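You operate a simulated robot arm through the tools that you are given. There is no shell and no other tool. Be economical: measure what you need, move in short steps, check, and stop when the job is done.

Carry out the task below with a simulated two-armed robot. There is one attempt and no reset: what you move stays moved.

Task
Put the bag that says "rice" from the top of the sauce table on the top of the rail cart and the bag labelled "peas" on the long bench. Put the scoop from the tool shelf by the right rails on the small table. Take the clear jug from the long bench and put it on top of the cream trays on the island bench. Take the blue test piece and leave it on the shelf under the wall bench. Fetch the carton that says "straps" from the shelf under the service table and set it on top of the lids on the far rail table on the wall side. Do these in any order. Set down upright: clear jug, carton.

Only the result counts: the job must be done as asked and must still hold three seconds after the hand-in. Knocking over, shifting, dropping, spilling or breaking anything else fails it. A push-on lid holds only when it is set on centred and level and pressed home; a screw cap is set on level and turned clockwise until tight.

Robot
Two 6-joint arms with two-finger parallel grippers on one trunk, on a base that drives. Base frame: it is fixed to the floor where the robot stands at the start and does not move with it; the origin is under the middle of the robot, x ahead of it, y to its left, z up; the surface under the hand at the start is at about z = 860. Readings come in mm, degrees, newtons and seconds.
The left shoulder is at the start at [60, 187, 1147], the right one opposite. With the tool pointing down near the work surface each hand reaches from about 260 to 620 mm from the robot's upright axis, wherever it stands, measured 20 degrees to its own side. Places, roughly: bag [500, -250, 1000]; blue test piece [3500, -5500, 1000]; carton [5750, -5500, 250]; clear jug (15x10x15 cm) [800, 4300, 1000]; lids (19x24x6 cm) [4600, -2900, 700]; long bench [1900, 4500, 900]; scoop (19x7x4 cm) [3200, -3200, 600]; shelf under the wall bench [3800, -5700, 300]; small table [5500, -600, 800]; top of the rail cart [-3100, -1700, 900]; trays (18x23x12 cm) [2300, 2700, 900]. Payload 1.57 kg a hand.
The TCP of each hand is the grasp point between the finger pads, 30 mm short of the fingertips. In the tool frame z runs along the fingers and y along their closing line. The gripper opens to 110 mm. The fingers are 24 mm wide and 12 mm thick; the gripper's body (48 by 112 mm) begins 78 mm behind the TCP.
Orientation is told as [roll, pitch, yaw] about the base's x, y, z axes, in that order, counted from this pose: with the fingers straight down and closing along the base's y, the tool's x points along the base's -x, its y along +y and its z along -z.

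Tools
- The arms move only by the tool arm_command. It takes "left_rows", "right_rows" or both (then of equal length, played together; a hand with none holds still); each is a list of rows, each a list of 7 numbers: the shift along the base's x, y, z in mm, then the turn, a rotation vector about the base's x, y, z in degrees, then the opening, from 0 (shut) to 1 (fully open). In form: [[x, y, z, ax, ay, az, claw], ...]. A call has 1 to 20 rows; each row is the pose to reach, as a shift and turn from the pose commanded when the call began. A row lasts 0.2 s, in which the tool goes at most 50 mm and 8.6 degrees; a call with a longer step from one row to the next is refused whole, and so is a gripper value outside its range. Where a pose cannot be reached the arm comes as near as it can. A force on the tool above 40 N (or 10 N above the force at the start of the call, whichever is more), or a blocked arm, ends the call early, and 0.2 s more pass. The fingers move at their own pace (about 153 mm/s each) and stop on an object; they squeeze with about 30 N. The grip force told is the motor's: it shows also when the fingers shut on nothing. Time passes only in rows, and 0.2 s behind the last, so rows that repeat a pose let the fingers close. The reply holds the time, the measured pose of the TCP, the force on the tool along the base axes, the opening and the grip force, in the units named above and with some noise, with the torque about the TCP (base axes, N m) and any sound that the robot's microphone picked up, and new pictures: "pictures" is both (left out), scene, wrist or none (wrist: the cameras of the hands that moved).
- Cameras (640 x 400 px; columns grow to the right, rows downward): "scene" is now at [5.5, -16.6, 1673.4]; the picture's right is [-0.24, -0.97, 0.00], its down [-0.84, 0.21, -0.49] and it looks along [0.48, -0.12, -0.87] (base axes); focal length 248 px, centre (320, 200). "left" rides on the left gripper at [70, -16, -141] in its tool frame; the picture's right is [0.23, 0.97, 0.00], its down [-0.86, 0.20, -0.48] and it looks along [-0.47, 0.11, 0.88] (tool axes); focal length 222 px, centre (320, 200). "right" rides on the right gripper at [70, 16, -141] in its tool frame; the picture's right is [-0.23, 0.97, 0.00], its down [-0.86, -0.20, -0.48] and it looks along [-0.47, -0.11, 0.88] (tool axes); focal length 222 px, centre (320, 200). There is no depth. A picture from a camera that has moved, and an enlarged one, comes with that camera's place and axes in the base frame and with its lens.
- raise_lower(by): slides the trunk up (or, below 0, down) by that many mm; the arms and the scene camera ride with it, the base frame stays. It gives what a move gives, with no picture.
- drive_base(legs): drives the robot by 1 to 6 legs, each [ahead, left, turn to the left] in mm, mm and degrees, along the robot's own axes; the way and the turn of a leg run together, so that a leg with both is an arc; at most 1500 mm and 180 degrees a leg. The arms and the cameras ride along, it lands a little off, and it stops where it bumps. It gives what a move gives, and a new picture of the scene camera.
- turn_head(pan, tilt): turns the head with the scene camera to pan (to the left, within 86 degrees either way) and tilt (down, from -29 to 69), counted from straight ahead of the robot. It gives what a move gives, and a new picture of the scene camera.
- zoom(camera, box): a new picture of the part [left, top, right, bottom] of that camera's present view, enlarged. It takes no simulated time.
- job_done(): hands the job in; it is judged then, once.

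Work in short steps. Places have to be worked out from the pictures, the camera data and where the tool is seen: move nearer, look again, correct. Check each grasp and each placing, and mend what went wrong. You have 186 turns and 260 pictures in all, those below and enlarged ones among them. Open the grippers and draw the arms clear of the work before you hand the job in, unless the task says otherwise; then end with one line.

The tools are called after "Emit:" as name(argument=value, ...) on one line, values as JSON. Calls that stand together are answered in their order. arm_command: Moves the arms, as the interface text tells. Its arguments: {"type":"object","properties":{"left_rows":{"type":"array","items":{"type":"array","items":{"type":"number"}}},"right_rows":{"type":"array","items":{"type":"array","items":{"type":"number"}}},"pictures":{"type":"string","enum":["both","scene","wrist","none"]}},"required":[]} The other tools are called the same way: raise_lower (by) slides the trunk up or down; drive_base (legs) drives the base; turn_head (pan, tilt) turns the head that bears the scene camera; zoom (camera, box) takes an enlarged picture of a part of a camera's view; job_done () hands the job in.

At the start:

```text
t: 0.0
left_tcp_pos: [402.3, -50.8, 1087.1]
left_tcp_rot: [0.0, 0.0, -0.1]
left_wrist_force: [0.1, 0.3, -0.4]
left_torque: [0.01, -0.03, -0.02]
left_opening: 110.0
left_grip_force: 0.1
right_tcp_pos: [277.9, -420.2, 1152.2]
right_tcp_rot: [-0.1, 0.0, 0.0]
right_wrist_force: [-0.6, 0.5, 0.3]
right_torque: [-0.02, -0.03, 0.02]
right_opening: 110.0
right_grip_force: 0.0
trunk travel left (down, up): [-775.0, 215.0]
robot x, y, heading: [0.8, -2.4, 0.2]
head pan, tilt: [-14.1, 60.3]
```

scene: 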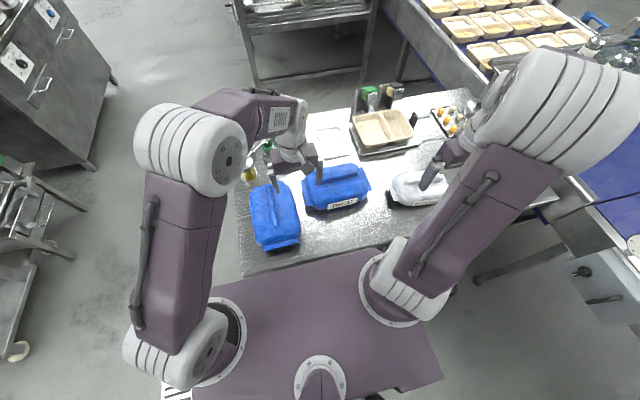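
right: 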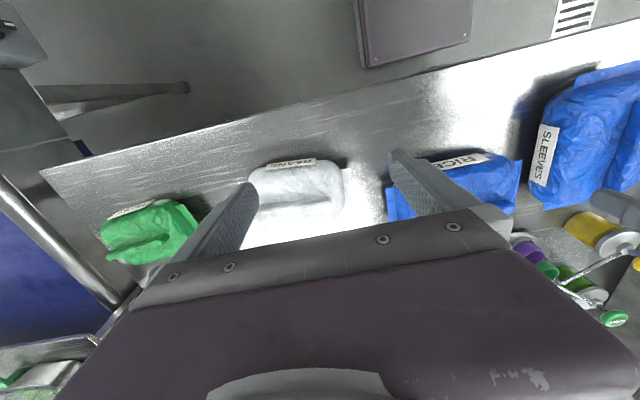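
left: 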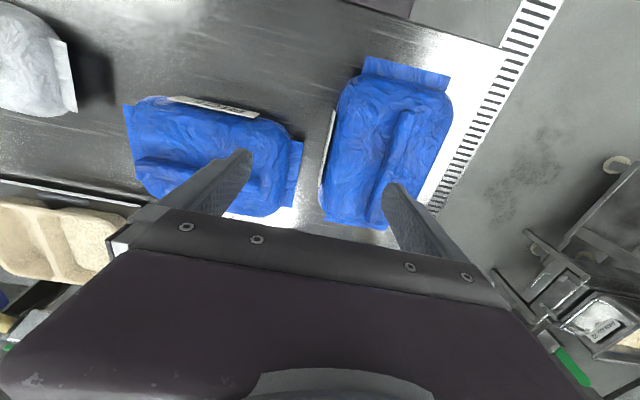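

The bags sit on the table ahead: green, white, blue "RICE", blue "SLEEVES". I zoom to read the labels.

Emit:
zoom(camera="right", box=[80, 130, 540, 290])

Emit:
turn_head(pan=-30, tilt=40)

```text
1.39 times, centred on (310, 210) of right
camera zoom: at [209.4, -404.3, 1294.8], right [0.23, 0.97, 0.0], down [0.86, -0.2, 0.48], along [0.47, -0.11, -0.88], focal length 309 px, centre (334, 186)
```

zoom: 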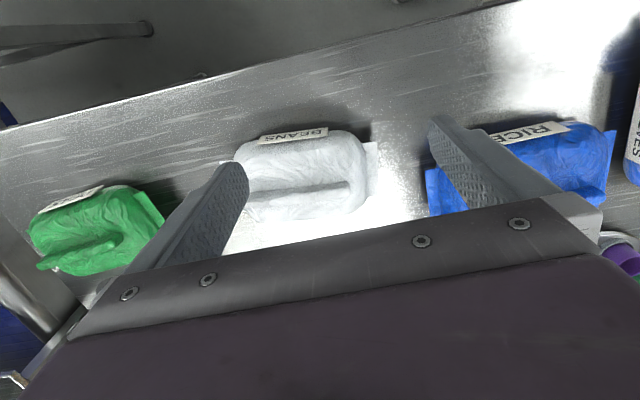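

```text
t: 0.8
left_tcp_pos: [402.5, -50.8, 1087.9]
left_tcp_rot: [0.0, 0.0, -0.1]
left_wrist_force: [0.3, -0.6, 0.9]
left_torque: [-0.01, 0.0, 0.0]
left_opening: 110.2
left_grip_force: 0.0
right_tcp_pos: [280.3, -420.6, 1151.4]
right_tcp_rot: [0.0, 0.0, -0.1]
right_wrist_force: [0.9, -0.5, 0.0]
right_torque: [0.01, 0.0, 0.01]
right_opening: 109.9
right_grip_force: 0.1
trunk travel left (down, up): [-775.0, 215.0]
robot x, y, heading: [1.8, -0.5, -0.0]
head pan, tilt: [-30.0, 40.0]
camera scene: at [14.7, -43.0, 1700.5], right [-0.5, -0.87, 0.0], down [-0.56, 0.32, -0.77], along [0.66, -0.38, -0.64], focal length 248 px, centre (320, 200)
```

scene: 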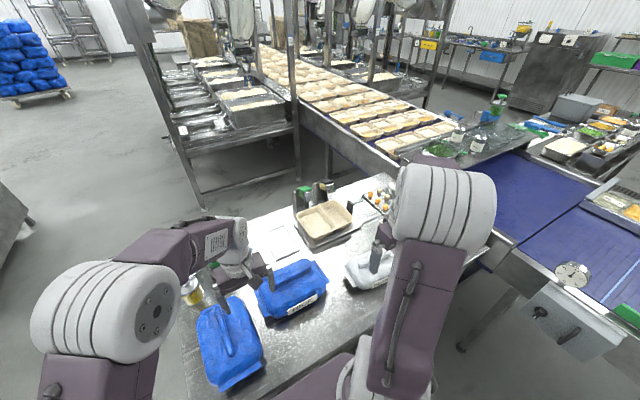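

Emit:
zoom(camera="left", box=[100, 60, 340, 210])

Emit:
zoom(camera="right", box=[80, 180, 240, 280])

Emit:
turn_head(pan=60, tilt=20)

Emit:
turn_head(pan=-86, tilt=20)

```text
2.67 times, centred on (220, 135) of left
camera zoom: at [333.8, -66.7, 1228.0], right [-0.23, 0.97, 0.0], down [0.86, 0.2, 0.48], along [0.47, 0.11, -0.88], focal length 592 px, centre (587, 373)
```

zoom: 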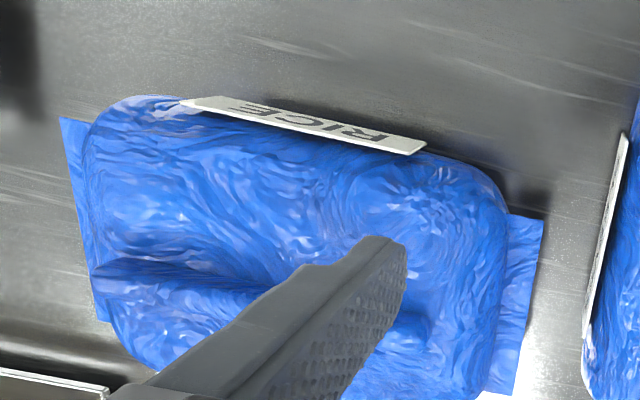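

```text
4.00 times, centred on (160, 230) of right
camera zoom: at [209.4, -404.3, 1294.9], right [0.23, 0.97, 0.0], down [0.86, -0.2, 0.48], along [0.47, -0.11, -0.88], focal length 888 px, centre (960, 80)
```

zoom: 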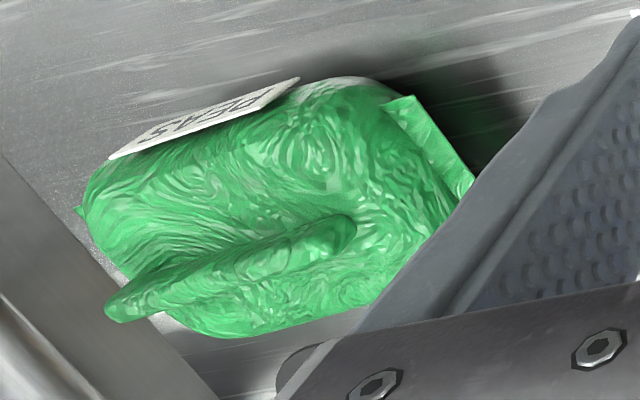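

```text
t: 2.5
left_tcp_pos: [404.0, -51.1, 1086.7]
left_tcp_rot: [0.0, -0.1, 0.0]
left_wrist_force: [-0.5, 0.4, 0.0]
left_torque: [-0.01, 0.01, 0.06]
left_opening: 110.1
left_grip_force: 0.0
right_tcp_pos: [280.0, -420.4, 1152.0]
right_tcp_rot: [-0.1, -0.1, 0.1]
right_wrist_force: [-0.5, -0.3, 0.0]
right_torque: [-0.02, 0.01, 0.02]
right_opening: 110.1
right_grip_force: 0.0
trunk travel left (down, up): [-775.0, 215.0]
robot x, y, heading: [2.5, 1.1, 0.1]
head pan, tilt: [60.0, 20.0]
camera scene: at [-12.2, 80.1, 1731.9], right [0.87, -0.5, 0.0], down [-0.17, -0.3, -0.94], along [0.47, 0.81, -0.34], focal length 248 px, centre (320, 200)
```

scene: 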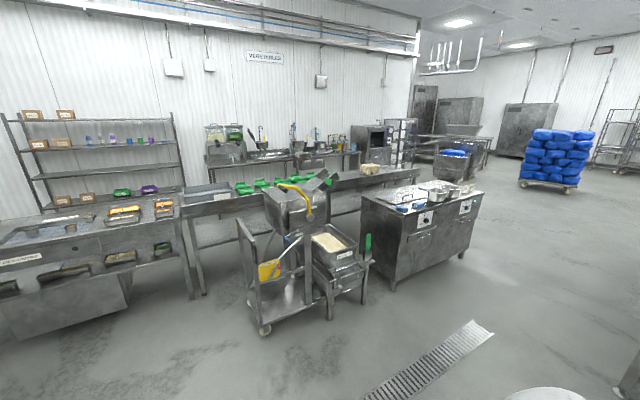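

```text
t: 4.8
left_tcp_pos: [402.8, -50.6, 1086.4]
left_tcp_rot: [0.0, 0.0, 0.0]
left_wrist_force: [-0.3, -0.3, -0.2]
left_torque: [-0.03, 0.01, -0.02]
left_opening: 110.1
left_grip_force: 0.1
right_tcp_pos: [279.0, -420.1, 1152.3]
right_tcp_rot: [0.0, 0.0, 0.0]
right_wrist_force: [-0.5, -0.1, 0.5]
right_torque: [0.0, 0.0, -0.01]
right_opening: 109.8
right_grip_force: 0.1
trunk travel left (down, up): [-775.0, 215.0]
robot x, y, heading: [1.2, 1.2, -0.2]
head pan, tilt: [-85.9, 20.0]
camera scene: at [-52.1, -93.4, 1732.0], right [-1.0, -0.07, 0.0], down [-0.02, 0.34, -0.94], along [0.07, -0.94, -0.34], focal length 248 px, centre (320, 200)
```

scene: 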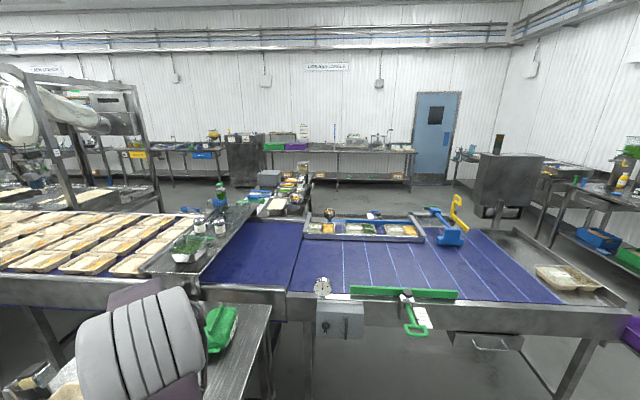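

Bags have a fin on top running along y: rice fin centre ≈ (483,-202), peas fin ≈ (427,-850). I strafe right 450 mm so each hand can take one bag.

Emit:
drive_base(legs=[[0, -450, 0]])

Emit:
turn_head(pan=-20, tilt=55)

```text
t: 7.5
left_tcp_pos: [403.1, -502.0, 1088.2]
left_tcp_rot: [-0.1, 0.0, 0.2]
left_wrist_force: [-0.6, 1.5, -0.2]
left_torque: [-0.04, 0.0, 0.0]
left_opening: 110.0
left_grip_force: 0.1
right_tcp_pos: [282.0, -873.4, 1152.8]
right_tcp_rot: [-0.1, 0.0, 0.2]
right_wrist_force: [0.4, 0.4, 0.6]
right_torque: [0.01, -0.05, -0.03]
right_opening: 109.8
right_grip_force: 0.0
trunk travel left (down, up): [-775.0, 215.0]
robot x, y, heading: [1.0, -453.3, 0.1]
head pan, tilt: [-85.9, 20.0]
camera scene: at [-51.0, -546.5, 1732.0], right [-1.0, -0.07, 0.0], down [-0.03, 0.34, -0.94], along [0.07, -0.94, -0.34], focal length 248 px, centre (320, 200)
```

scene: 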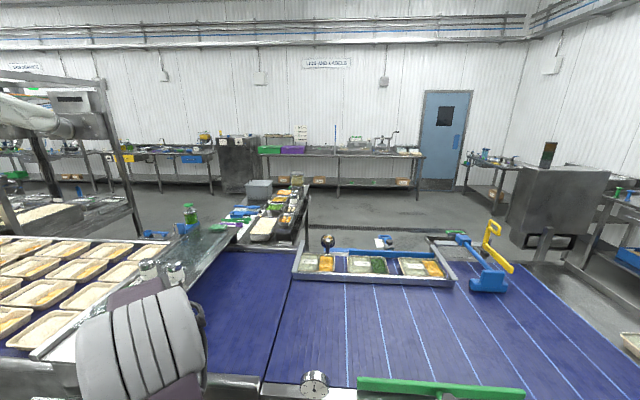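

```text
t: 8.9
left_tcp_pos: [405.0, -503.5, 1087.2]
left_tcp_rot: [0.1, 0.1, 0.1]
left_wrist_force: [-0.1, 0.1, -0.4]
left_torque: [-0.04, 0.0, -0.01]
left_opening: 110.0
left_grip_force: 0.1
right_tcp_pos: [282.0, -873.7, 1152.1]
right_tcp_rot: [-0.1, -0.1, 0.2]
right_wrist_force: [0.6, -0.3, -0.1]
right_torque: [0.03, 0.02, 0.03]
right_opening: 110.2
right_grip_force: 0.0
trunk travel left (down, up): [-775.0, 215.0]
robot x, y, heading: [1.7, -454.8, 0.0]
head pan, tilt: [-20.0, 55.0]
camera scene: at [10.0, -479.9, 1679.9], right [-0.34, -0.94, 0.0], down [-0.77, 0.28, -0.57], along [0.54, -0.19, -0.82], focal length 248 px, centre (320, 200)
```

scene: 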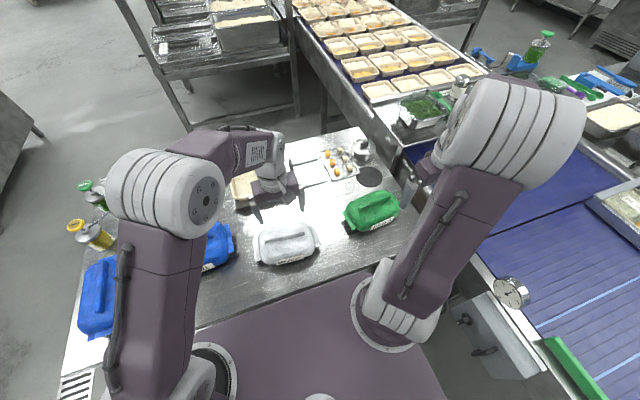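

Both hands: move above their fins with fingers turned to close along x.

Emit:
arm_command(left_rows=[[6.5, 25, 0, 0, 0, -7.1, 1], [13, 50, 0, 0, 0, -14.2, 1], [19.5, 75, 0, 0, 0, -21.3, 1], [26, 100, 0, 0, 0, -28.4, 1], [32.5, 125, 0, 0, 0, -35.5, 1], [39, 150, 0, 0, 0, -42.6, 1], [45.5, 175, 0, 0, 0, -49.7, 1], [52, 200, 0, 0, 0, -56.8, 1], [58.5, 225, 0, 0, 0, -63.9, 1], [65, 250, -10, 0, 0, -71, 1], [71.5, 275, -20, 0, 0, -78.1, 1], [78, 300, -30, 0, 0, -85, 1]], right_rows=[[12, 2, 0, 0, 0, 8, 1], [24, 4, 0, 0, 0, 16, 1], [36, 6, -10, 0, 0, 24, 1], [48, 8, -20, 0, 0, 32, 1], [60, 10, -30, 0, 0, 40, 1], [72, 12, -40, 0, 0, 48, 1], [84, 14, -50, 0, 0, 56, 1], [96, 16, -60, 0, 0, 64, 1], [108, 18, -70, 0, 0, 72, 1], [120, 20, -80, 0, 0, 80, 1], [132, 22, -90, 0, 0, 88, 1], [144, 24, -95, 0, 0, 96, 1]], pictures="both")

```text
t: 11.5
left_tcp_pos: [482.8, -201.1, 1055.7]
left_tcp_rot: [-0.1, 0.0, -84.9]
left_wrist_force: [0.0, 0.3, 0.0]
left_torque: [-0.01, 0.03, -0.01]
left_opening: 110.0
left_grip_force: 0.1
right_tcp_pos: [426.7, -849.9, 1057.3]
right_tcp_rot: [0.0, 0.1, 96.5]
right_wrist_force: [0.2, 0.0, -0.6]
right_torque: [0.01, 0.04, 0.01]
right_opening: 109.9
right_grip_force: 0.1
trunk travel left (down, up): [-775.0, 215.0]
robot x, y, heading: [2.9, -454.8, 0.1]
head pan, tilt: [-20.0, 55.0]
camera scene: at [11.3, -478.3, 1679.9], right [-0.34, -0.94, 0.0], down [-0.77, 0.28, -0.57], along [0.54, -0.19, -0.82], focal length 248 px, centre (320, 200)
camera right: at [419.8, -920.2, 1199.5], right [-0.99, 0.12, 0.0], down [0.1, 0.87, 0.48], along [0.06, 0.47, -0.88], focal length 222 px, centre (320, 200)
camera left: at [461.0, -133.2, 1196.6], right [0.95, 0.31, 0.0], down [0.28, -0.83, 0.48], along [0.15, -0.46, -0.88], focal length 222 px, centre (320, 200)
```

scene: 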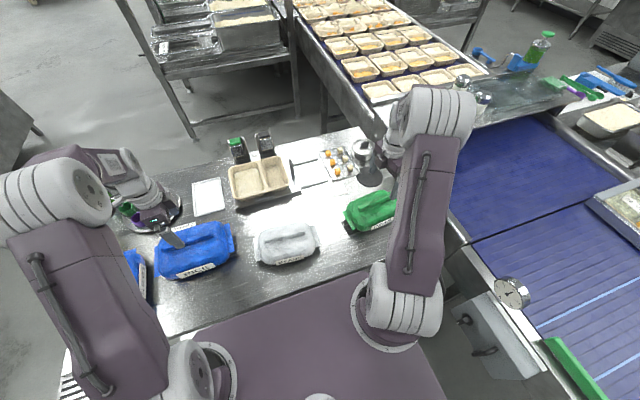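
right: 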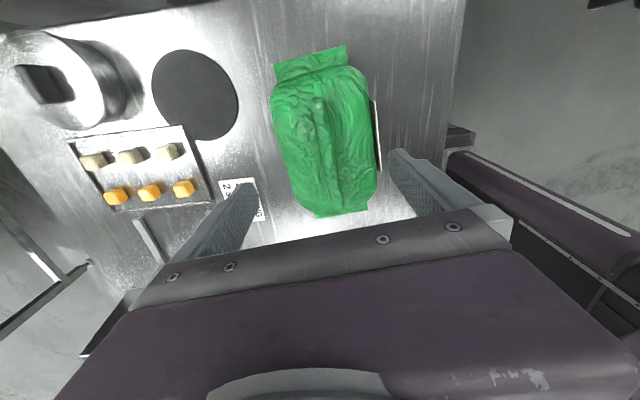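
left: 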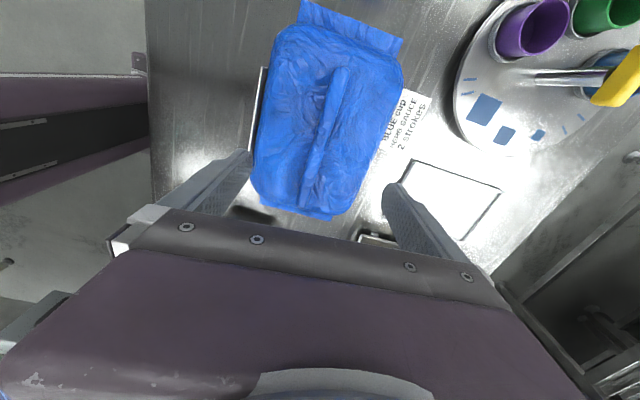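

Both hands are centred over the fins (peas needs +10 in y, -2 x). I partly close and descend in view of the cameras.

Emit:
arm_command(left_rows=[[1, 0, -30, 0, 0, 0, 0.5], [2, -1, -60, 0, 0, 0, 0.5], [3, -2, -85, 0, 0, 0, 0.5], [3, -2, -100, 0, 0, 0, 0.5]], right_rows=[[-1, 5, -30, 0, 0, 0, 0.5], [-2, 10, -60, 0, 0, 0, 0.5], [-2, 10, -85, 0, 0, 0, 0.5], [-2, 10, -100, 0, 0, 0, 0.5]], pictures="wrist")

```text
t: 12.4
left_tcp_pos: [486.1, -205.1, 969.8]
left_tcp_rot: [0.4, 0.1, -84.7]
left_wrist_force: [-2.2, -4.2, 15.1]
left_torque: [-0.23, 0.63, 0.06]
left_opening: 57.2
left_grip_force: 1.4
right_tcp_pos: [420.9, -840.9, 966.9]
right_tcp_rot: [-0.1, 0.0, 96.4]
right_wrist_force: [1.7, 0.8, -0.6]
right_torque: [0.04, 0.01, 0.0]
right_opening: 54.8
right_grip_force: 0.1
trunk travel left (down, up): [-775.0, 215.0]
robot x, y, heading: [1.3, -457.0, 0.2]
head pan, tilt: [-20.0, 55.0]
stopped in row 4 (left hand): the force on the tool passed its limit at 50 N (the readings are from after the stop); the commanded pose is now the measured one
camera right: at [412.5, -912.6, 1109.2], right [-0.99, 0.12, 0.0], down [0.1, 0.87, 0.48], along [0.06, 0.48, -0.88], focal length 222 px, centre (320, 200)
camera left: at [462.2, -137.7, 1110.9], right [0.95, 0.32, 0.01], down [0.27, -0.83, 0.48], along [0.16, -0.45, -0.88], focal length 222 px, centre (320, 200)
```

right: 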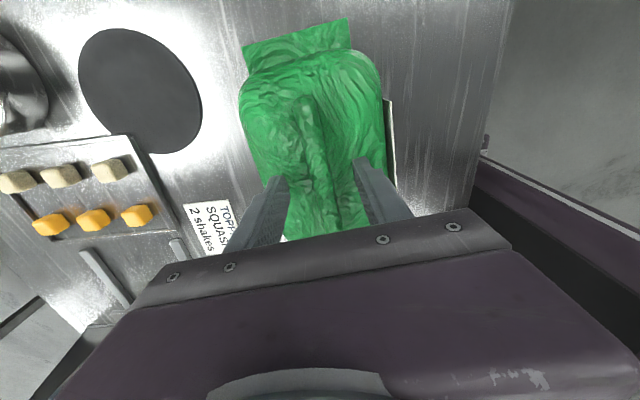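
left: 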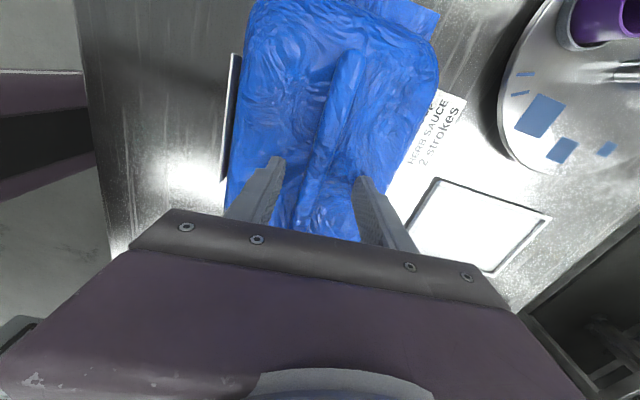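

Left fingertips touch the rice bag's body beside the fin; I close there. Right descends further.

Emit:
arm_command(left_rows=[[0, 0, 2, 0, 0, 0, 0.3], [0, 0, 2, 0, 0, 0, 0], [0, 0, 2, 0, 0, 0, 0], [0, 0, 2, 0, 0, 0, 0]], right_rows=[[0, 0, -6, 0, 0, 0, 0.5], [0, 0, -12, 0, 0, 0, 0.5], [0, 0, -18, 0, 0, 0, 0.5], [0, 0, -24, 0, 0, 0, 0.5]], pictures="wrist")

```text
t: 13.1
left_tcp_pos: [483.2, -201.7, 969.6]
left_tcp_rot: [0.2, -0.1, -84.8]
left_wrist_force: [-0.6, 0.1, 3.6]
left_torque: [0.84, 0.59, -0.06]
left_opening: 15.9
left_grip_force: 30.4
right_tcp_pos: [422.7, -839.8, 959.6]
right_tcp_rot: [-0.6, 0.5, 96.2]
right_wrist_force: [-4.5, 6.8, 23.6]
right_torque: [0.41, 0.99, -0.18]
right_opening: 58.3
right_grip_force: 2.0
trunk travel left (down, up): [-775.0, 215.0]
robot x, y, heading: [-2.0, -452.1, 0.3]
head pan, tilt: [-20.0, 55.0]
stopped in row 3 (right hand): the force on the tool passed its limit at 49 N (the readings are from after the stop); the commanded pose is now the measured one
camera right: at [413.0, -909.9, 1103.5], right [-0.99, 0.12, -0.01], down [0.1, 0.88, 0.47], along [0.07, 0.47, -0.88], focal length 222 px, centre (320, 200)
camera left: at [461.1, -133.8, 1111.4], right [0.95, 0.31, 0.0], down [0.27, -0.83, 0.48], along [0.15, -0.46, -0.88], focal length 222 px, centre (320, 200)
```

right: 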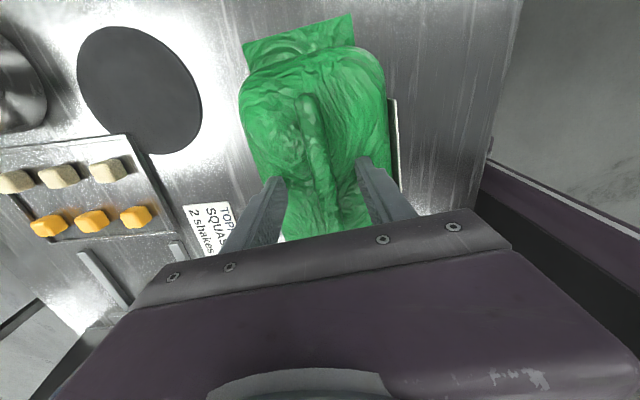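
left: 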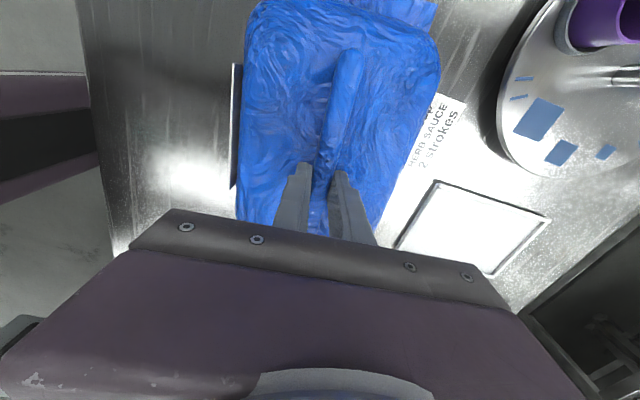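

Left holds the rice fin (16 mm). Now close right on the peas fin and then lift both slowly.

Emit:
arm_command(right_rows=[[0, 0, 1, 0, 0, 0, 0.3], [0, 0, 1, 0, 0, 0, 0], [0, 0, 1, 0, 0, 0, 0], [0, 0, 1, 0, 0, 0, 0], [0, 0, 20, 0, 0, 0, 0], [0, 0, 50, 0, 0, 0, 0], [0, 0, 90, 0, 0, 0, 0]], left_rows=[[0, 0, 0, 0, 0, 0, 0], [0, 0, 0, 0, 0, 0, 0], [0, 0, 0, 0, 0, 0, 0], [0, 0, 0, 0, 0, 0, 0], [0, 0, 20, 0, 0, 0, 0], [0, 0, 50, 0, 0, 0, 0], [0, 0, 90, 0, 0, 0, 0]], pictures="wrist")

```text
t: 14.7
left_tcp_pos: [485.0, -207.0, 1059.3]
left_tcp_rot: [0.0, 0.0, -84.7]
left_wrist_force: [-1.1, -0.9, -11.2]
left_torque: [-0.11, -0.06, 0.02]
left_opening: 15.7
left_grip_force: 29.5
right_tcp_pos: [424.7, -842.9, 1046.5]
right_tcp_rot: [-0.3, 0.4, 96.2]
right_wrist_force: [0.0, 0.3, -7.2]
right_torque: [-0.06, -0.02, -0.04]
right_opening: 15.8
right_grip_force: 30.4
trunk travel left (down, up): [-775.0, 215.0]
robot x, y, heading: [2.8, -452.5, 0.3]
head pan, tilt: [-20.0, 55.0]
camera right: at [415.8, -912.5, 1190.2], right [-0.99, 0.12, -0.01], down [0.1, 0.87, 0.47], along [0.06, 0.47, -0.88], focal length 222 px, centre (320, 200)
camera left: at [463.2, -138.5, 1199.9], right [0.95, 0.31, 0.0], down [0.28, -0.83, 0.48], along [0.15, -0.45, -0.88], focal length 222 px, centre (320, 200)
```

right: 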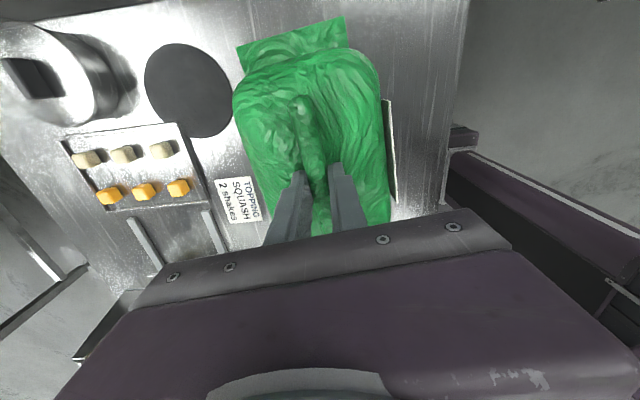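
left: 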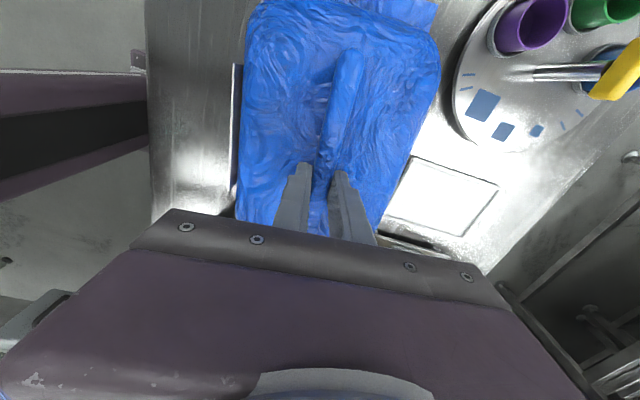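

Both bags are held (about 11 N and 7 N). I raise and draw them in, then back out from the table and turn.

Emit:
arm_command(left_rows=[[0, 0, 40, 0, 0, 0, 0], [-30, 0, 80, 0, 0, 0, 0], [-70, 0, 100, 0, 0, 0, 0], [-110, 0, 110, 0, 0, 0, 0]], right_rows=[[0, 0, 40, 0, 0, 0, 0], [-10, 20, 80, 0, 0, 0, 0], [-40, 60, 100, 0, 0, 0, 0], [-70, 90, 120, 0, 0, 0, 0]], pictures="none")

Emit:
drive_base(legs=[[-600, 0, 0], [0, 350, 0], [0, 0, 100]])

Emit:
turn_head(pan=80, tilt=25)

```text
refused: row 3 steps farther than a row can; nothing moved
```

```text
t: 24.1
left_tcp_pos: [-920.4, 330.0, 1058.3]
left_tcp_rot: [0.0, 0.1, 15.3]
left_wrist_force: [-0.3, 0.9, -12.3]
left_torque: [0.01, -0.13, 0.01]
left_opening: 15.7
left_grip_force: 29.9
right_tcp_pos: [-285.7, 381.6, 1046.0]
right_tcp_rot: [-0.3, 0.4, -163.7]
right_wrist_force: [-0.4, -0.6, -8.4]
right_torque: [-0.01, 0.0, 0.01]
right_opening: 16.0
right_grip_force: 30.3
trunk travel left (down, up): [-775.0, 215.0]
robot x, y, heading: [-592.9, -104.2, 100.4]
head pan, tilt: [-20.0, 55.0]
camera scene: at [-569.5, -90.1, 1679.8], right [0.99, -0.17, 0.0], down [-0.14, -0.81, -0.57], along [0.1, 0.56, -0.82], focal length 248 px, centre (320, 200)
```

scene: 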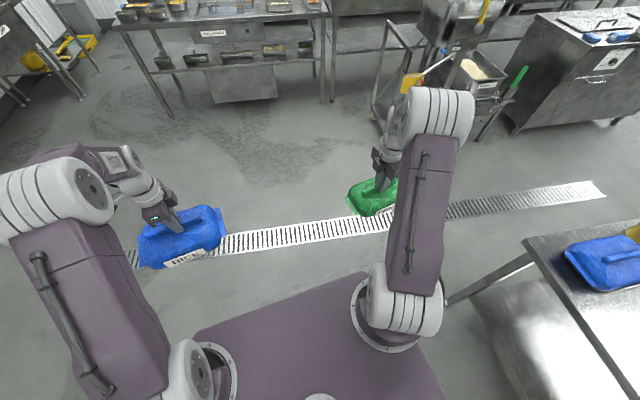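

```text
t: 25.9
left_tcp_pos: [-922.1, 330.1, 1058.5]
left_tcp_rot: [0.0, 0.0, 15.3]
left_wrist_force: [0.5, -0.1, -12.3]
left_torque: [0.02, -0.14, 0.02]
left_opening: 16.0
left_grip_force: 30.5
right_tcp_pos: [-284.7, 383.2, 1046.0]
right_tcp_rot: [-0.3, 0.4, -163.8]
right_wrist_force: [0.3, -0.5, -8.0]
right_torque: [0.0, -0.03, 0.0]
right_opening: 15.7
right_grip_force: 29.8
trunk travel left (down, up): [-775.0, 215.0]
robot x, y, heading: [-595.1, -105.3, 100.3]
head pan, tilt: [80.0, 25.0]
camera scene: at [-674.0, -161.5, 1723.9], right [0.0, 1.0, 0.0], down [0.42, 0.0, -0.91], along [-0.91, 0.0, -0.42], focal length 248 px, centre (320, 200)
```

scene: 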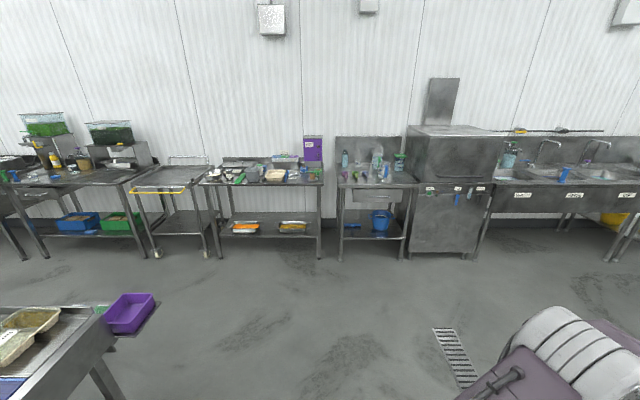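

The cart with the yellow handle at about (-3000,-1600) is the rail cart. I zoom in on it.

Emit:
zoom(camera="scene", box=[100, 130, 260, 270])

```text
2.86 times, centred on (180, 200) of scene
camera zoom: at [-674.0, -161.5, 1723.9], right [0.0, 1.0, 0.0], down [0.42, 0.0, -0.91], along [-0.91, 0.0, -0.42], focal length 709 px, centre (720, 200)
```

zoom: 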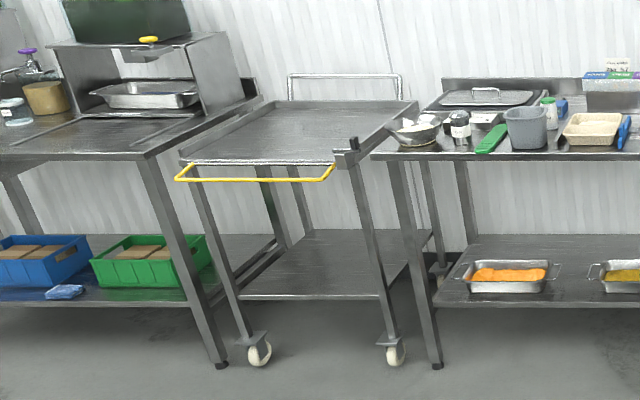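

The cart top is clear, about x -2750..-3380, y -1630±240. I turn to face it and drive in steps.

Emit:
drive_base(legs=[[0, 0, 79.6], [1350, 0, 0], [0, 1335, 0]])

Emit:
turn_head(pan=15, tilt=35)

```text
t: 42.4
left_tcp_pos: [-2399.6, -1726.5, 1059.2]
left_tcp_rot: [0.1, 0.2, 95.9]
left_wrist_force: [-0.4, -0.7, -11.0]
left_torque: [0.11, 0.01, 0.01]
left_opening: 15.6
left_grip_force: 30.2
right_tcp_pos: [-2346.3, -1090.6, 1047.0]
right_tcp_rot: [-0.3, 0.4, -83.0]
right_wrist_force: [0.5, -0.3, -8.1]
right_torque: [0.03, -0.03, 0.03]
right_opening: 15.8
right_grip_force: 30.5
trunk travel left (down, up): [-775.0, 215.0]
robot x, y, heading: [-1916.7, -1475.1, -179.1]
head pan, tilt: [80.0, 25.0]
camera scene: at [-1872.6, -1564.0, 1723.9], right [-0.99, 0.16, 0.0], down [0.07, 0.42, -0.91], along [-0.14, -0.9, -0.42], focal length 248 px, centre (320, 200)
```

scene: 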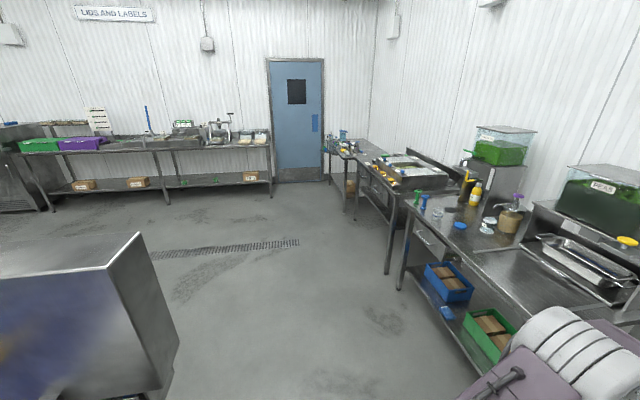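

```text
t: 43.8
left_tcp_pos: [-2398.8, -1727.8, 1058.9]
left_tcp_rot: [0.0, 0.0, 95.9]
left_wrist_force: [0.7, 0.0, -11.7]
left_torque: [0.13, 0.04, -0.01]
left_opening: 15.9
left_grip_force: 30.0
right_tcp_pos: [-2346.2, -1092.2, 1046.9]
right_tcp_rot: [-0.4, 0.4, -83.0]
right_wrist_force: [-0.1, 0.0, -8.9]
right_torque: [0.01, -0.02, 0.03]
right_opening: 15.8
right_grip_force: 29.9
trunk travel left (down, up): [-775.0, 215.0]
robot x, y, heading: [-1919.0, -1473.4, -178.6]
head pan, tilt: [15.0, 35.0]
camera scene: at [-1942.7, -1498.0, 1708.0], right [-0.27, 0.96, 0.0], down [0.55, 0.16, -0.82], along [-0.79, -0.23, -0.58], focal length 248 px, centre (320, 200)
```

scene: 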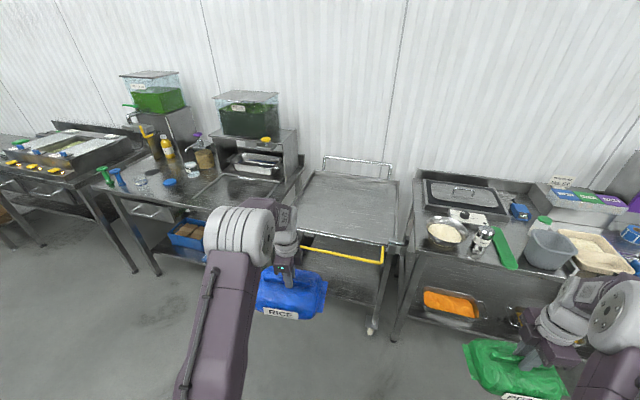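

Cart top spans about x -2770..-3380, y -1410..-1890. I raise and retract the right bag so it clears the neighbouring bench, raise the left a bit, then approach.

Emit:
arm_command(left_rows=[[0, 0, 20, 0, 0, 0, 0], [0, 0, 45, 0, 0, 0, 0], [0, 0, 55, 0, 0, 0, 0], [0, 0, 55, 0, 0, 0, 0]], right_rows=[[20, 0, 35, 0, 0, 0, 0], [50, 0, 70, 0, 0, 0, 0], [80, 0, 105, 0, 0, 0, 0], [110, 0, 130, 0, 0, 0, 0]], pictures="none")

Emit:
drive_base(legs=[[430, -70, -1.4]])

```text
t: 44.8
left_tcp_pos: [-2397.2, -1727.9, 1116.2]
left_tcp_rot: [0.2, 0.0, 96.0]
left_wrist_force: [0.0, -0.4, -11.3]
left_torque: [0.14, 0.05, 0.05]
left_opening: 15.8
left_grip_force: 29.9
right_tcp_pos: [-2233.8, -1092.0, 1178.8]
right_tcp_rot: [-0.4, 0.4, -83.0]
right_wrist_force: [1.3, -0.6, -7.5]
right_torque: [0.04, 0.0, -0.01]
right_opening: 15.8
right_grip_force: 30.3
trunk travel left (down, up): [-775.0, 215.0]
robot x, y, heading: [-1915.7, -1475.0, -179.1]
head pan, tilt: [15.0, 35.0]
```

```text
t: 47.5
left_tcp_pos: [-2836.7, -1648.2, 1114.1]
left_tcp_rot: [0.1, 0.0, 94.6]
left_wrist_force: [0.8, 0.7, -12.1]
left_torque: [0.14, 0.0, -0.03]
left_opening: 15.9
left_grip_force: 29.4
right_tcp_pos: [-2658.7, -1017.6, 1177.3]
right_tcp_rot: [-0.5, 0.5, -84.3]
right_wrist_force: [0.9, 1.0, -9.0]
right_torque: [0.06, -0.02, -0.01]
right_opening: 16.1
right_grip_force: 30.3
trunk travel left (down, up): [-775.0, 215.0]
robot x, y, heading: [-2350.8, -1406.0, 179.8]
head pan, tilt: [15.0, 35.0]
camera scene: at [-2375.2, -1430.3, 1708.1], right [-0.25, 0.97, 0.0], down [0.56, 0.14, -0.82], along [-0.79, -0.21, -0.57], focal length 248 px, centre (320, 200)
```

scene: 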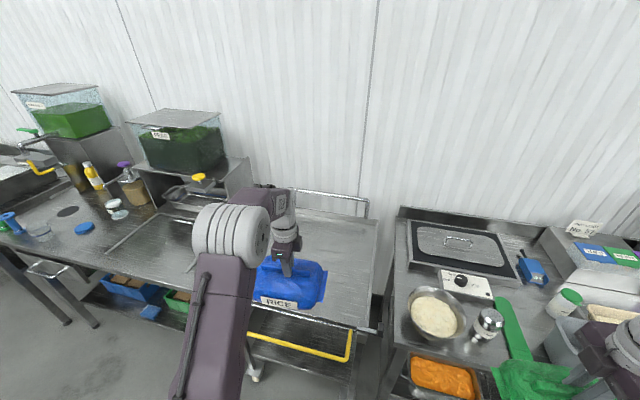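

Bag is over the cart. I extend 75 mm further and lower toward contact.

Emit:
arm_command(left_rows=[[-35, -5, 0, 0, 0, 0, 0], [-75, -10, -15, 0, 0, 0, 0], [-75, -10, -45, 0, 0, 0, 0], [-75, -10, -75, 0, 0, 0, 0], [-75, -10, -90, 0, 0, 0, 0]], pictures="both")

```text
t: 48.7
left_tcp_pos: [-2914.2, -1658.0, 1023.2]
left_tcp_rot: [-0.1, -0.1, 94.7]
left_wrist_force: [-0.5, -0.8, -12.9]
left_torque: [0.09, 0.01, 0.0]
left_opening: 15.9
left_grip_force: 29.7
right_tcp_pos: [-2661.5, -1017.0, 1177.5]
right_tcp_rot: [-0.3, 0.3, -84.4]
right_wrist_force: [-0.5, -0.5, -8.5]
right_torque: [0.07, -0.02, 0.05]
right_opening: 15.7
right_grip_force: 30.3
trunk travel left (down, up): [-775.0, 215.0]
robot x, y, heading: [-2351.5, -1406.2, 179.7]
head pan, tilt: [15.0, 35.0]
camera scene: at [-2379.1, -1430.5, 1708.0], right [-0.25, 0.97, 0.0], down [0.56, 0.14, -0.82], along [-0.79, -0.21, -0.58], focal length 248 px, centre (320, 200)
camera left: at [-2892.4, -1725.6, 1163.6], right [-0.95, -0.3, 0.0], down [-0.27, 0.84, 0.48], along [-0.14, 0.46, -0.88], focal length 222 px, centre (320, 200)
```

scene: 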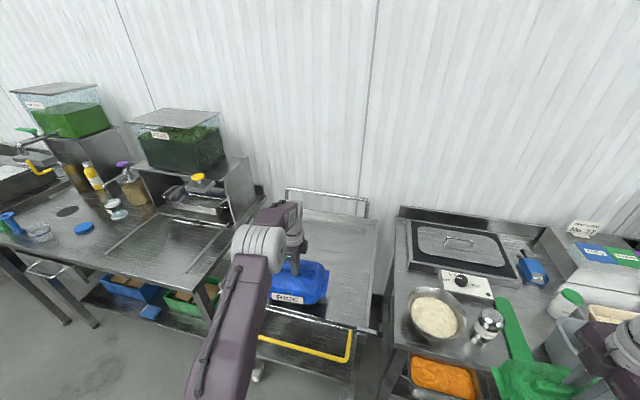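
left: 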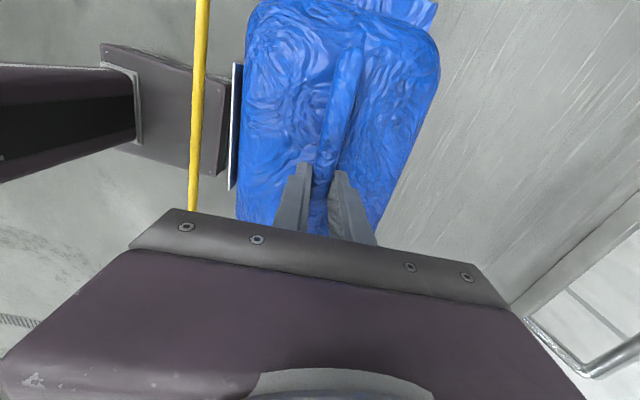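

The front margin is thin (cart edge ≈ -2800), so I drive 60 mm more forward before setting down.

Emit:
drive_base(legs=[[60, 0, 0]])

Emit:
arm_command(left_rows=[[0, 15, -6, 0, 0, 0, 0], [0, 15, -12, 0, 0, 0, 0], [0, 15, -18, 0, 0, 0, 0], [0, 15, -24, 0, 0, 0, 0], [0, 15, -30, 0, 0, 0, 0], [0, 15, -36, 0, 0, 0, 0], [0, 15, -42, 0, 0, 0, 0]], pictures="wrist")

```text
t: 49.6
left_tcp_pos: [-2966.5, -1656.6, 1028.0]
left_tcp_rot: [0.3, 0.1, 94.5]
left_wrist_force: [0.9, -0.4, -11.3]
left_torque: [0.12, 0.03, 0.04]
left_opening: 15.7
left_grip_force: 30.3
right_tcp_pos: [-2712.3, -1014.9, 1179.0]
right_tcp_rot: [-0.5, 0.4, -84.3]
right_wrist_force: [0.4, -0.8, -8.0]
right_torque: [0.05, 0.05, 0.02]
right_opening: 15.7
right_grip_force: 29.7
trunk travel left (down, up): [-775.0, 215.0]
robot x, y, heading: [-2410.9, -1406.9, 179.4]
head pan, tilt: [15.0, 35.0]
camera scene: at [-2426.3, -1429.4, 1708.3], right [-0.25, 0.97, 0.0], down [0.55, 0.14, -0.82], along [-0.8, -0.21, -0.57], focal length 248 px, centre (320, 200)
```

scene: 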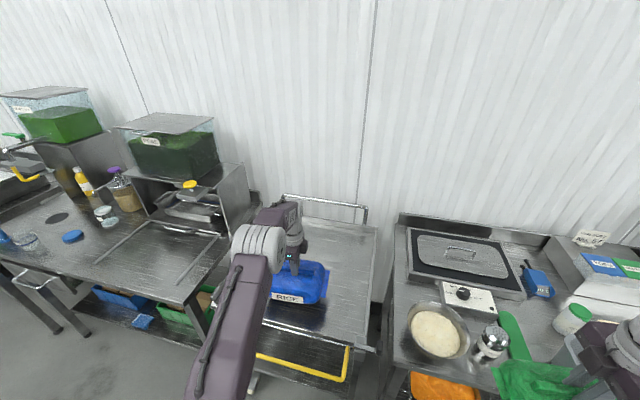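

```text
t: 51.2
left_tcp_pos: [-2972.9, -1640.8, 981.7]
left_tcp_rot: [-0.1, 0.1, 94.6]
left_wrist_force: [0.3, -0.6, -11.5]
left_torque: [0.12, 0.01, -0.01]
left_opening: 15.6
left_grip_force: 29.7
right_tcp_pos: [-2718.4, -1015.4, 1177.2]
right_tcp_rot: [-0.3, 0.4, -84.4]
right_wrist_force: [-0.1, -1.3, -7.6]
right_torque: [0.03, 0.0, -0.01]
right_opening: 15.8
right_grip_force: 29.9
trunk travel left (down, up): [-775.0, 215.0]
robot x, y, heading: [-2409.2, -1403.8, 179.5]
head pan, tilt: [15.0, 35.0]
camera left: at [-2950.0, -1709.1, 1123.0], right [-0.95, -0.3, 0.0], down [-0.27, 0.84, 0.48], along [-0.14, 0.46, -0.88], focal length 222 px, centre (320, 200)
```

left: 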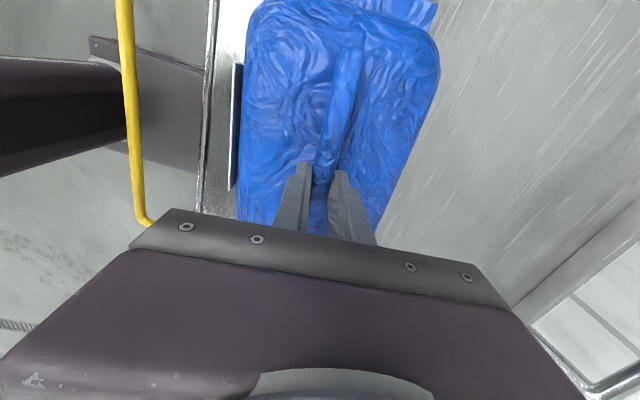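

Still no contact at TCP 982; I keep lowering slowly.

Emit:
arm_command(left_rows=[[0, 0, -6, 0, 0, 0, 0], [0, 0, -12, 0, 0, 0, 0], [0, 0, -18, 0, 0, 0, 0], [0, 0, -24, 0, 0, 0, 0], [0, 0, -30, 0, 0, 0, 0], [0, 0, -36, 0, 0, 0, 0], [0, 0, -42, 0, 0, 0, 0], [0, 0, -48, 0, 0, 0, 0], [0, 0, -54, 0, 0, 0, 0], [0, 0, -60, 0, 0, 0, 0]], pictures="none")

```text
t: 52.2
left_tcp_pos: [-2972.0, -1642.3, 970.6]
left_tcp_rot: [0.8, 0.2, 94.6]
left_wrist_force: [8.6, 0.9, 20.4]
left_torque: [0.21, -1.33, -0.12]
left_opening: 16.1
left_grip_force: 30.6
right_tcp_pos: [-2713.5, -1015.6, 1178.3]
right_tcp_rot: [-0.4, 0.2, -84.3]
right_wrist_force: [-1.4, -0.4, -7.2]
right_torque: [0.04, 0.0, -0.01]
right_opening: 16.0
right_grip_force: 30.4
trunk travel left (down, up): [-775.0, 215.0]
robot x, y, heading: [-2409.7, -1404.7, 179.5]
head pan, tilt: [15.0, 35.0]
stopped in row 4 (left hand): the force on the tool passed its limit at 48 N (the readings are from after the stop); the commanded pose is now the measured one
```

Contact at TCP ≈ 968. Release and rise.

Emit:
arm_command(left_rows=[[0, 0, 0, 0, 0, 0, 0.3], [0, 0, 0, 0, 0, 0, 0.5], [0, 0, 0, 0, 0, 0, 0.5], [0, 0, 15, 0, 0, 0, 0.5], [0, 0, 50, 0, 0, 0, 0.5], [0, 0, 100, 0, 0, 0, 0.5], [0, 0, 145, 0, 0, 0, 0.5]], pictures="wrist")

```text
t: 53.8
left_tcp_pos: [-2975.9, -1642.5, 1111.5]
left_tcp_rot: [0.7, 0.0, 94.6]
left_wrist_force: [1.3, -0.7, 0.0]
left_torque: [0.02, -0.02, 0.0]
left_opening: 55.2
left_grip_force: 0.0
right_tcp_pos: [-2717.5, -1015.8, 1177.0]
right_tcp_rot: [-0.4, 0.3, -84.3]
right_wrist_force: [-0.3, 0.1, -8.3]
right_torque: [0.03, -0.02, 0.01]
right_opening: 15.7
right_grip_force: 30.6
trunk travel left (down, up): [-775.0, 215.0]
robot x, y, heading: [-2405.4, -1403.7, 179.4]
head pan, tilt: [15.0, 35.0]
camera left: at [-2952.1, -1709.2, 1251.6], right [-0.95, -0.3, 0.01], down [-0.26, 0.84, 0.48], along [-0.16, 0.45, -0.88], focal length 222 px, centre (320, 200)
```

left: 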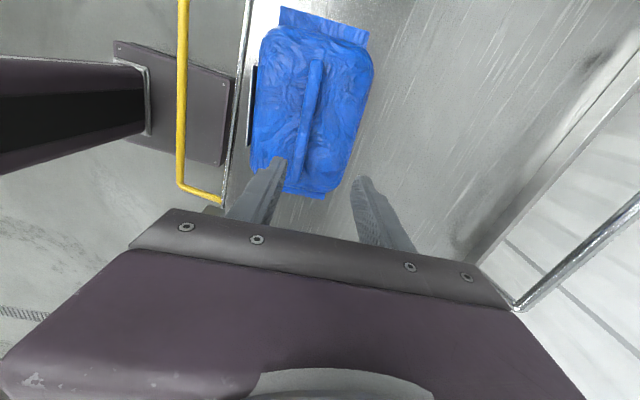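

Rice lies flat on the cart. I back away, turn to face the long-bench side and look for a route.

Emit:
drive_base(legs=[[-450, 0, 0], [0, 0, -89.5], [900, 0, 0]])

Emit:
turn_head(pan=0, tilt=15)

```text
t: 64.7
left_tcp_pos: [-2209.4, 53.3, 1111.2]
left_tcp_rot: [0.9, 0.1, 5.9]
left_wrist_force: [-0.9, -0.3, -1.0]
left_torque: [0.0, -0.02, 0.04]
left_opening: 54.8
left_grip_force: 0.1
right_tcp_pos: [-1576.9, -191.9, 1177.9]
right_tcp_rot: [-0.4, 0.2, -173.1]
right_wrist_force: [0.3, 0.3, -7.3]
right_torque: [0.02, -0.01, -0.01]
right_opening: 15.8
right_grip_force: 29.9
trunk travel left (down, up): [-775.0, 215.0]
robot x, y, heading: [-1959.7, -505.3, 90.7]
head pan, tilt: [15.0, 35.0]
camera scene: at [-1981.8, -483.3, 1708.1], right [0.96, 0.27, 0.0], down [0.16, -0.55, -0.82], along [-0.22, 0.79, -0.57], focal length 248 px, centre (320, 200)
```

scene: 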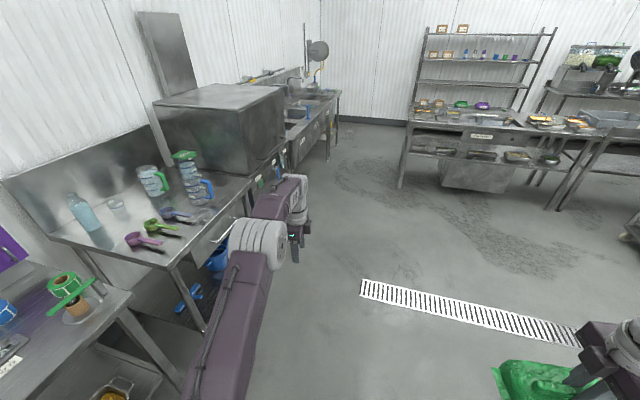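

```text
t: 65.5
left_tcp_pos: [-2209.6, 53.6, 1110.8]
left_tcp_rot: [0.7, 0.1, 5.8]
left_wrist_force: [0.3, 0.5, 0.5]
left_torque: [0.0, 0.01, -0.01]
left_opening: 55.0
left_grip_force: 0.1
right_tcp_pos: [-1577.5, -189.5, 1178.1]
right_tcp_rot: [-0.3, 0.3, -173.0]
right_wrist_force: [0.6, 0.5, -7.5]
right_torque: [0.02, -0.03, -0.01]
right_opening: 15.7
right_grip_force: 29.9
trunk travel left (down, up): [-775.0, 215.0]
robot x, y, heading: [-1959.3, -507.8, 91.0]
head pan, tilt: [0.0, 15.0]
camera scene: at [-1959.2, -473.4, 1740.0], right [1.0, 0.02, 0.0], down [0.0, -0.26, -0.97], along [-0.02, 0.97, -0.26], focal length 248 px, centre (320, 200)
```

scene: 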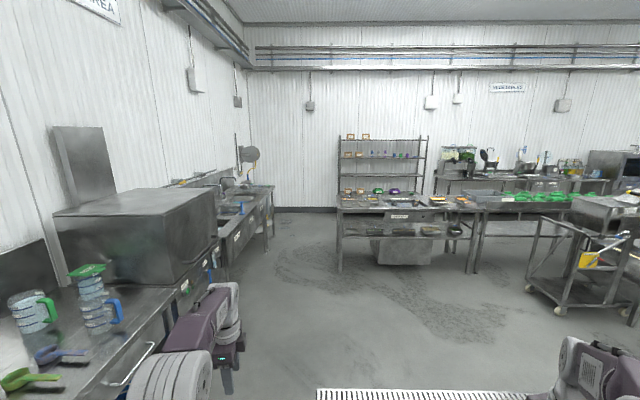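

A gap on the left between sinks and the vegetable bench might lead to the long bench. I drive nearer and measure it.

Emit:
drive_base(legs=[[1200, 150, -1]])

Emit:
turn_head(pan=0, tilt=28)

```text
t: 71.7
left_tcp_pos: [-2335.1, 1264.3, 1110.2]
left_tcp_rot: [0.8, 0.2, 3.9]
left_wrist_force: [0.0, -1.4, -0.2]
left_torque: [-0.02, -0.02, -0.02]
left_opening: 55.1
left_grip_force: 0.0
right_tcp_pos: [-1713.1, 997.6, 1177.5]
right_tcp_rot: [-0.4, 0.3, -175.1]
right_wrist_force: [-0.6, -0.4, -7.6]
right_torque: [0.01, -0.01, 0.01]
right_opening: 15.4
right_grip_force: 29.7
trunk travel left (down, up): [-775.0, 215.0]
robot x, y, heading: [-2107.5, 700.3, 88.8]
head pan, tilt: [0.0, 15.0]
camera scene: at [-2104.5, 728.5, 1740.1], right [1.0, -0.02, 0.0], down [-0.01, -0.26, -0.97], along [0.02, 0.97, -0.26], focal length 248 px, centre (320, 200)
```

scene: 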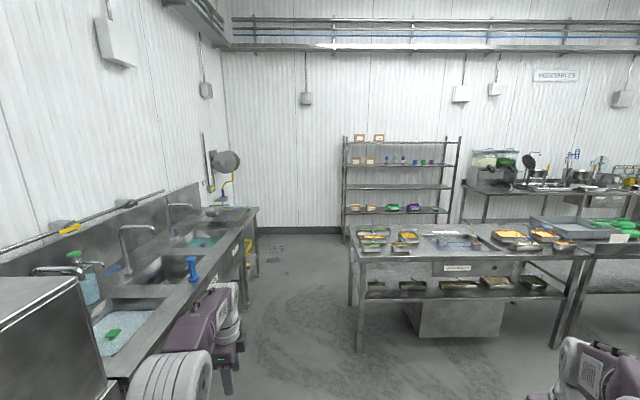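

```text
t: 72.4
left_tcp_pos: [-2335.3, 1265.2, 1111.3]
left_tcp_rot: [0.7, 0.0, 3.9]
left_wrist_force: [-0.1, 0.3, -0.2]
left_torque: [0.02, -0.03, 0.0]
left_opening: 55.0
left_grip_force: 0.1
right_tcp_pos: [-1714.1, 999.2, 1177.8]
right_tcp_rot: [-0.3, 0.3, -175.1]
right_wrist_force: [-0.5, 0.2, -7.5]
right_torque: [-0.02, 0.01, 0.01]
right_opening: 15.9
right_grip_force: 30.0
trunk travel left (down, up): [-775.0, 215.0]
robot x, y, heading: [-2108.2, 697.7, 89.0]
head pan, tilt: [0.0, 28.0]
camera scene: at [-2104.6, 727.3, 1719.1], right [1.0, -0.02, 0.0], down [-0.01, -0.47, -0.88], along [0.02, 0.88, -0.47], focal length 248 px, centre (320, 200)
```

scene: 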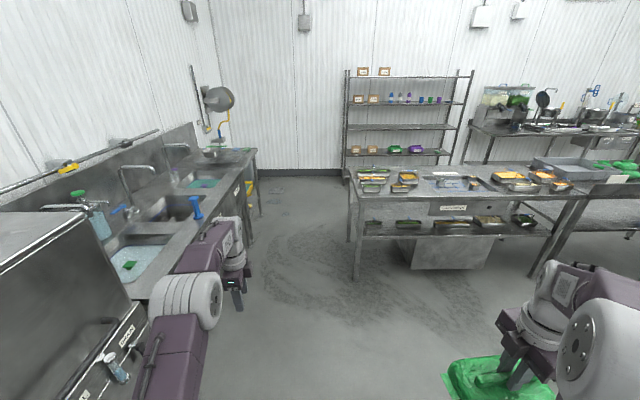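

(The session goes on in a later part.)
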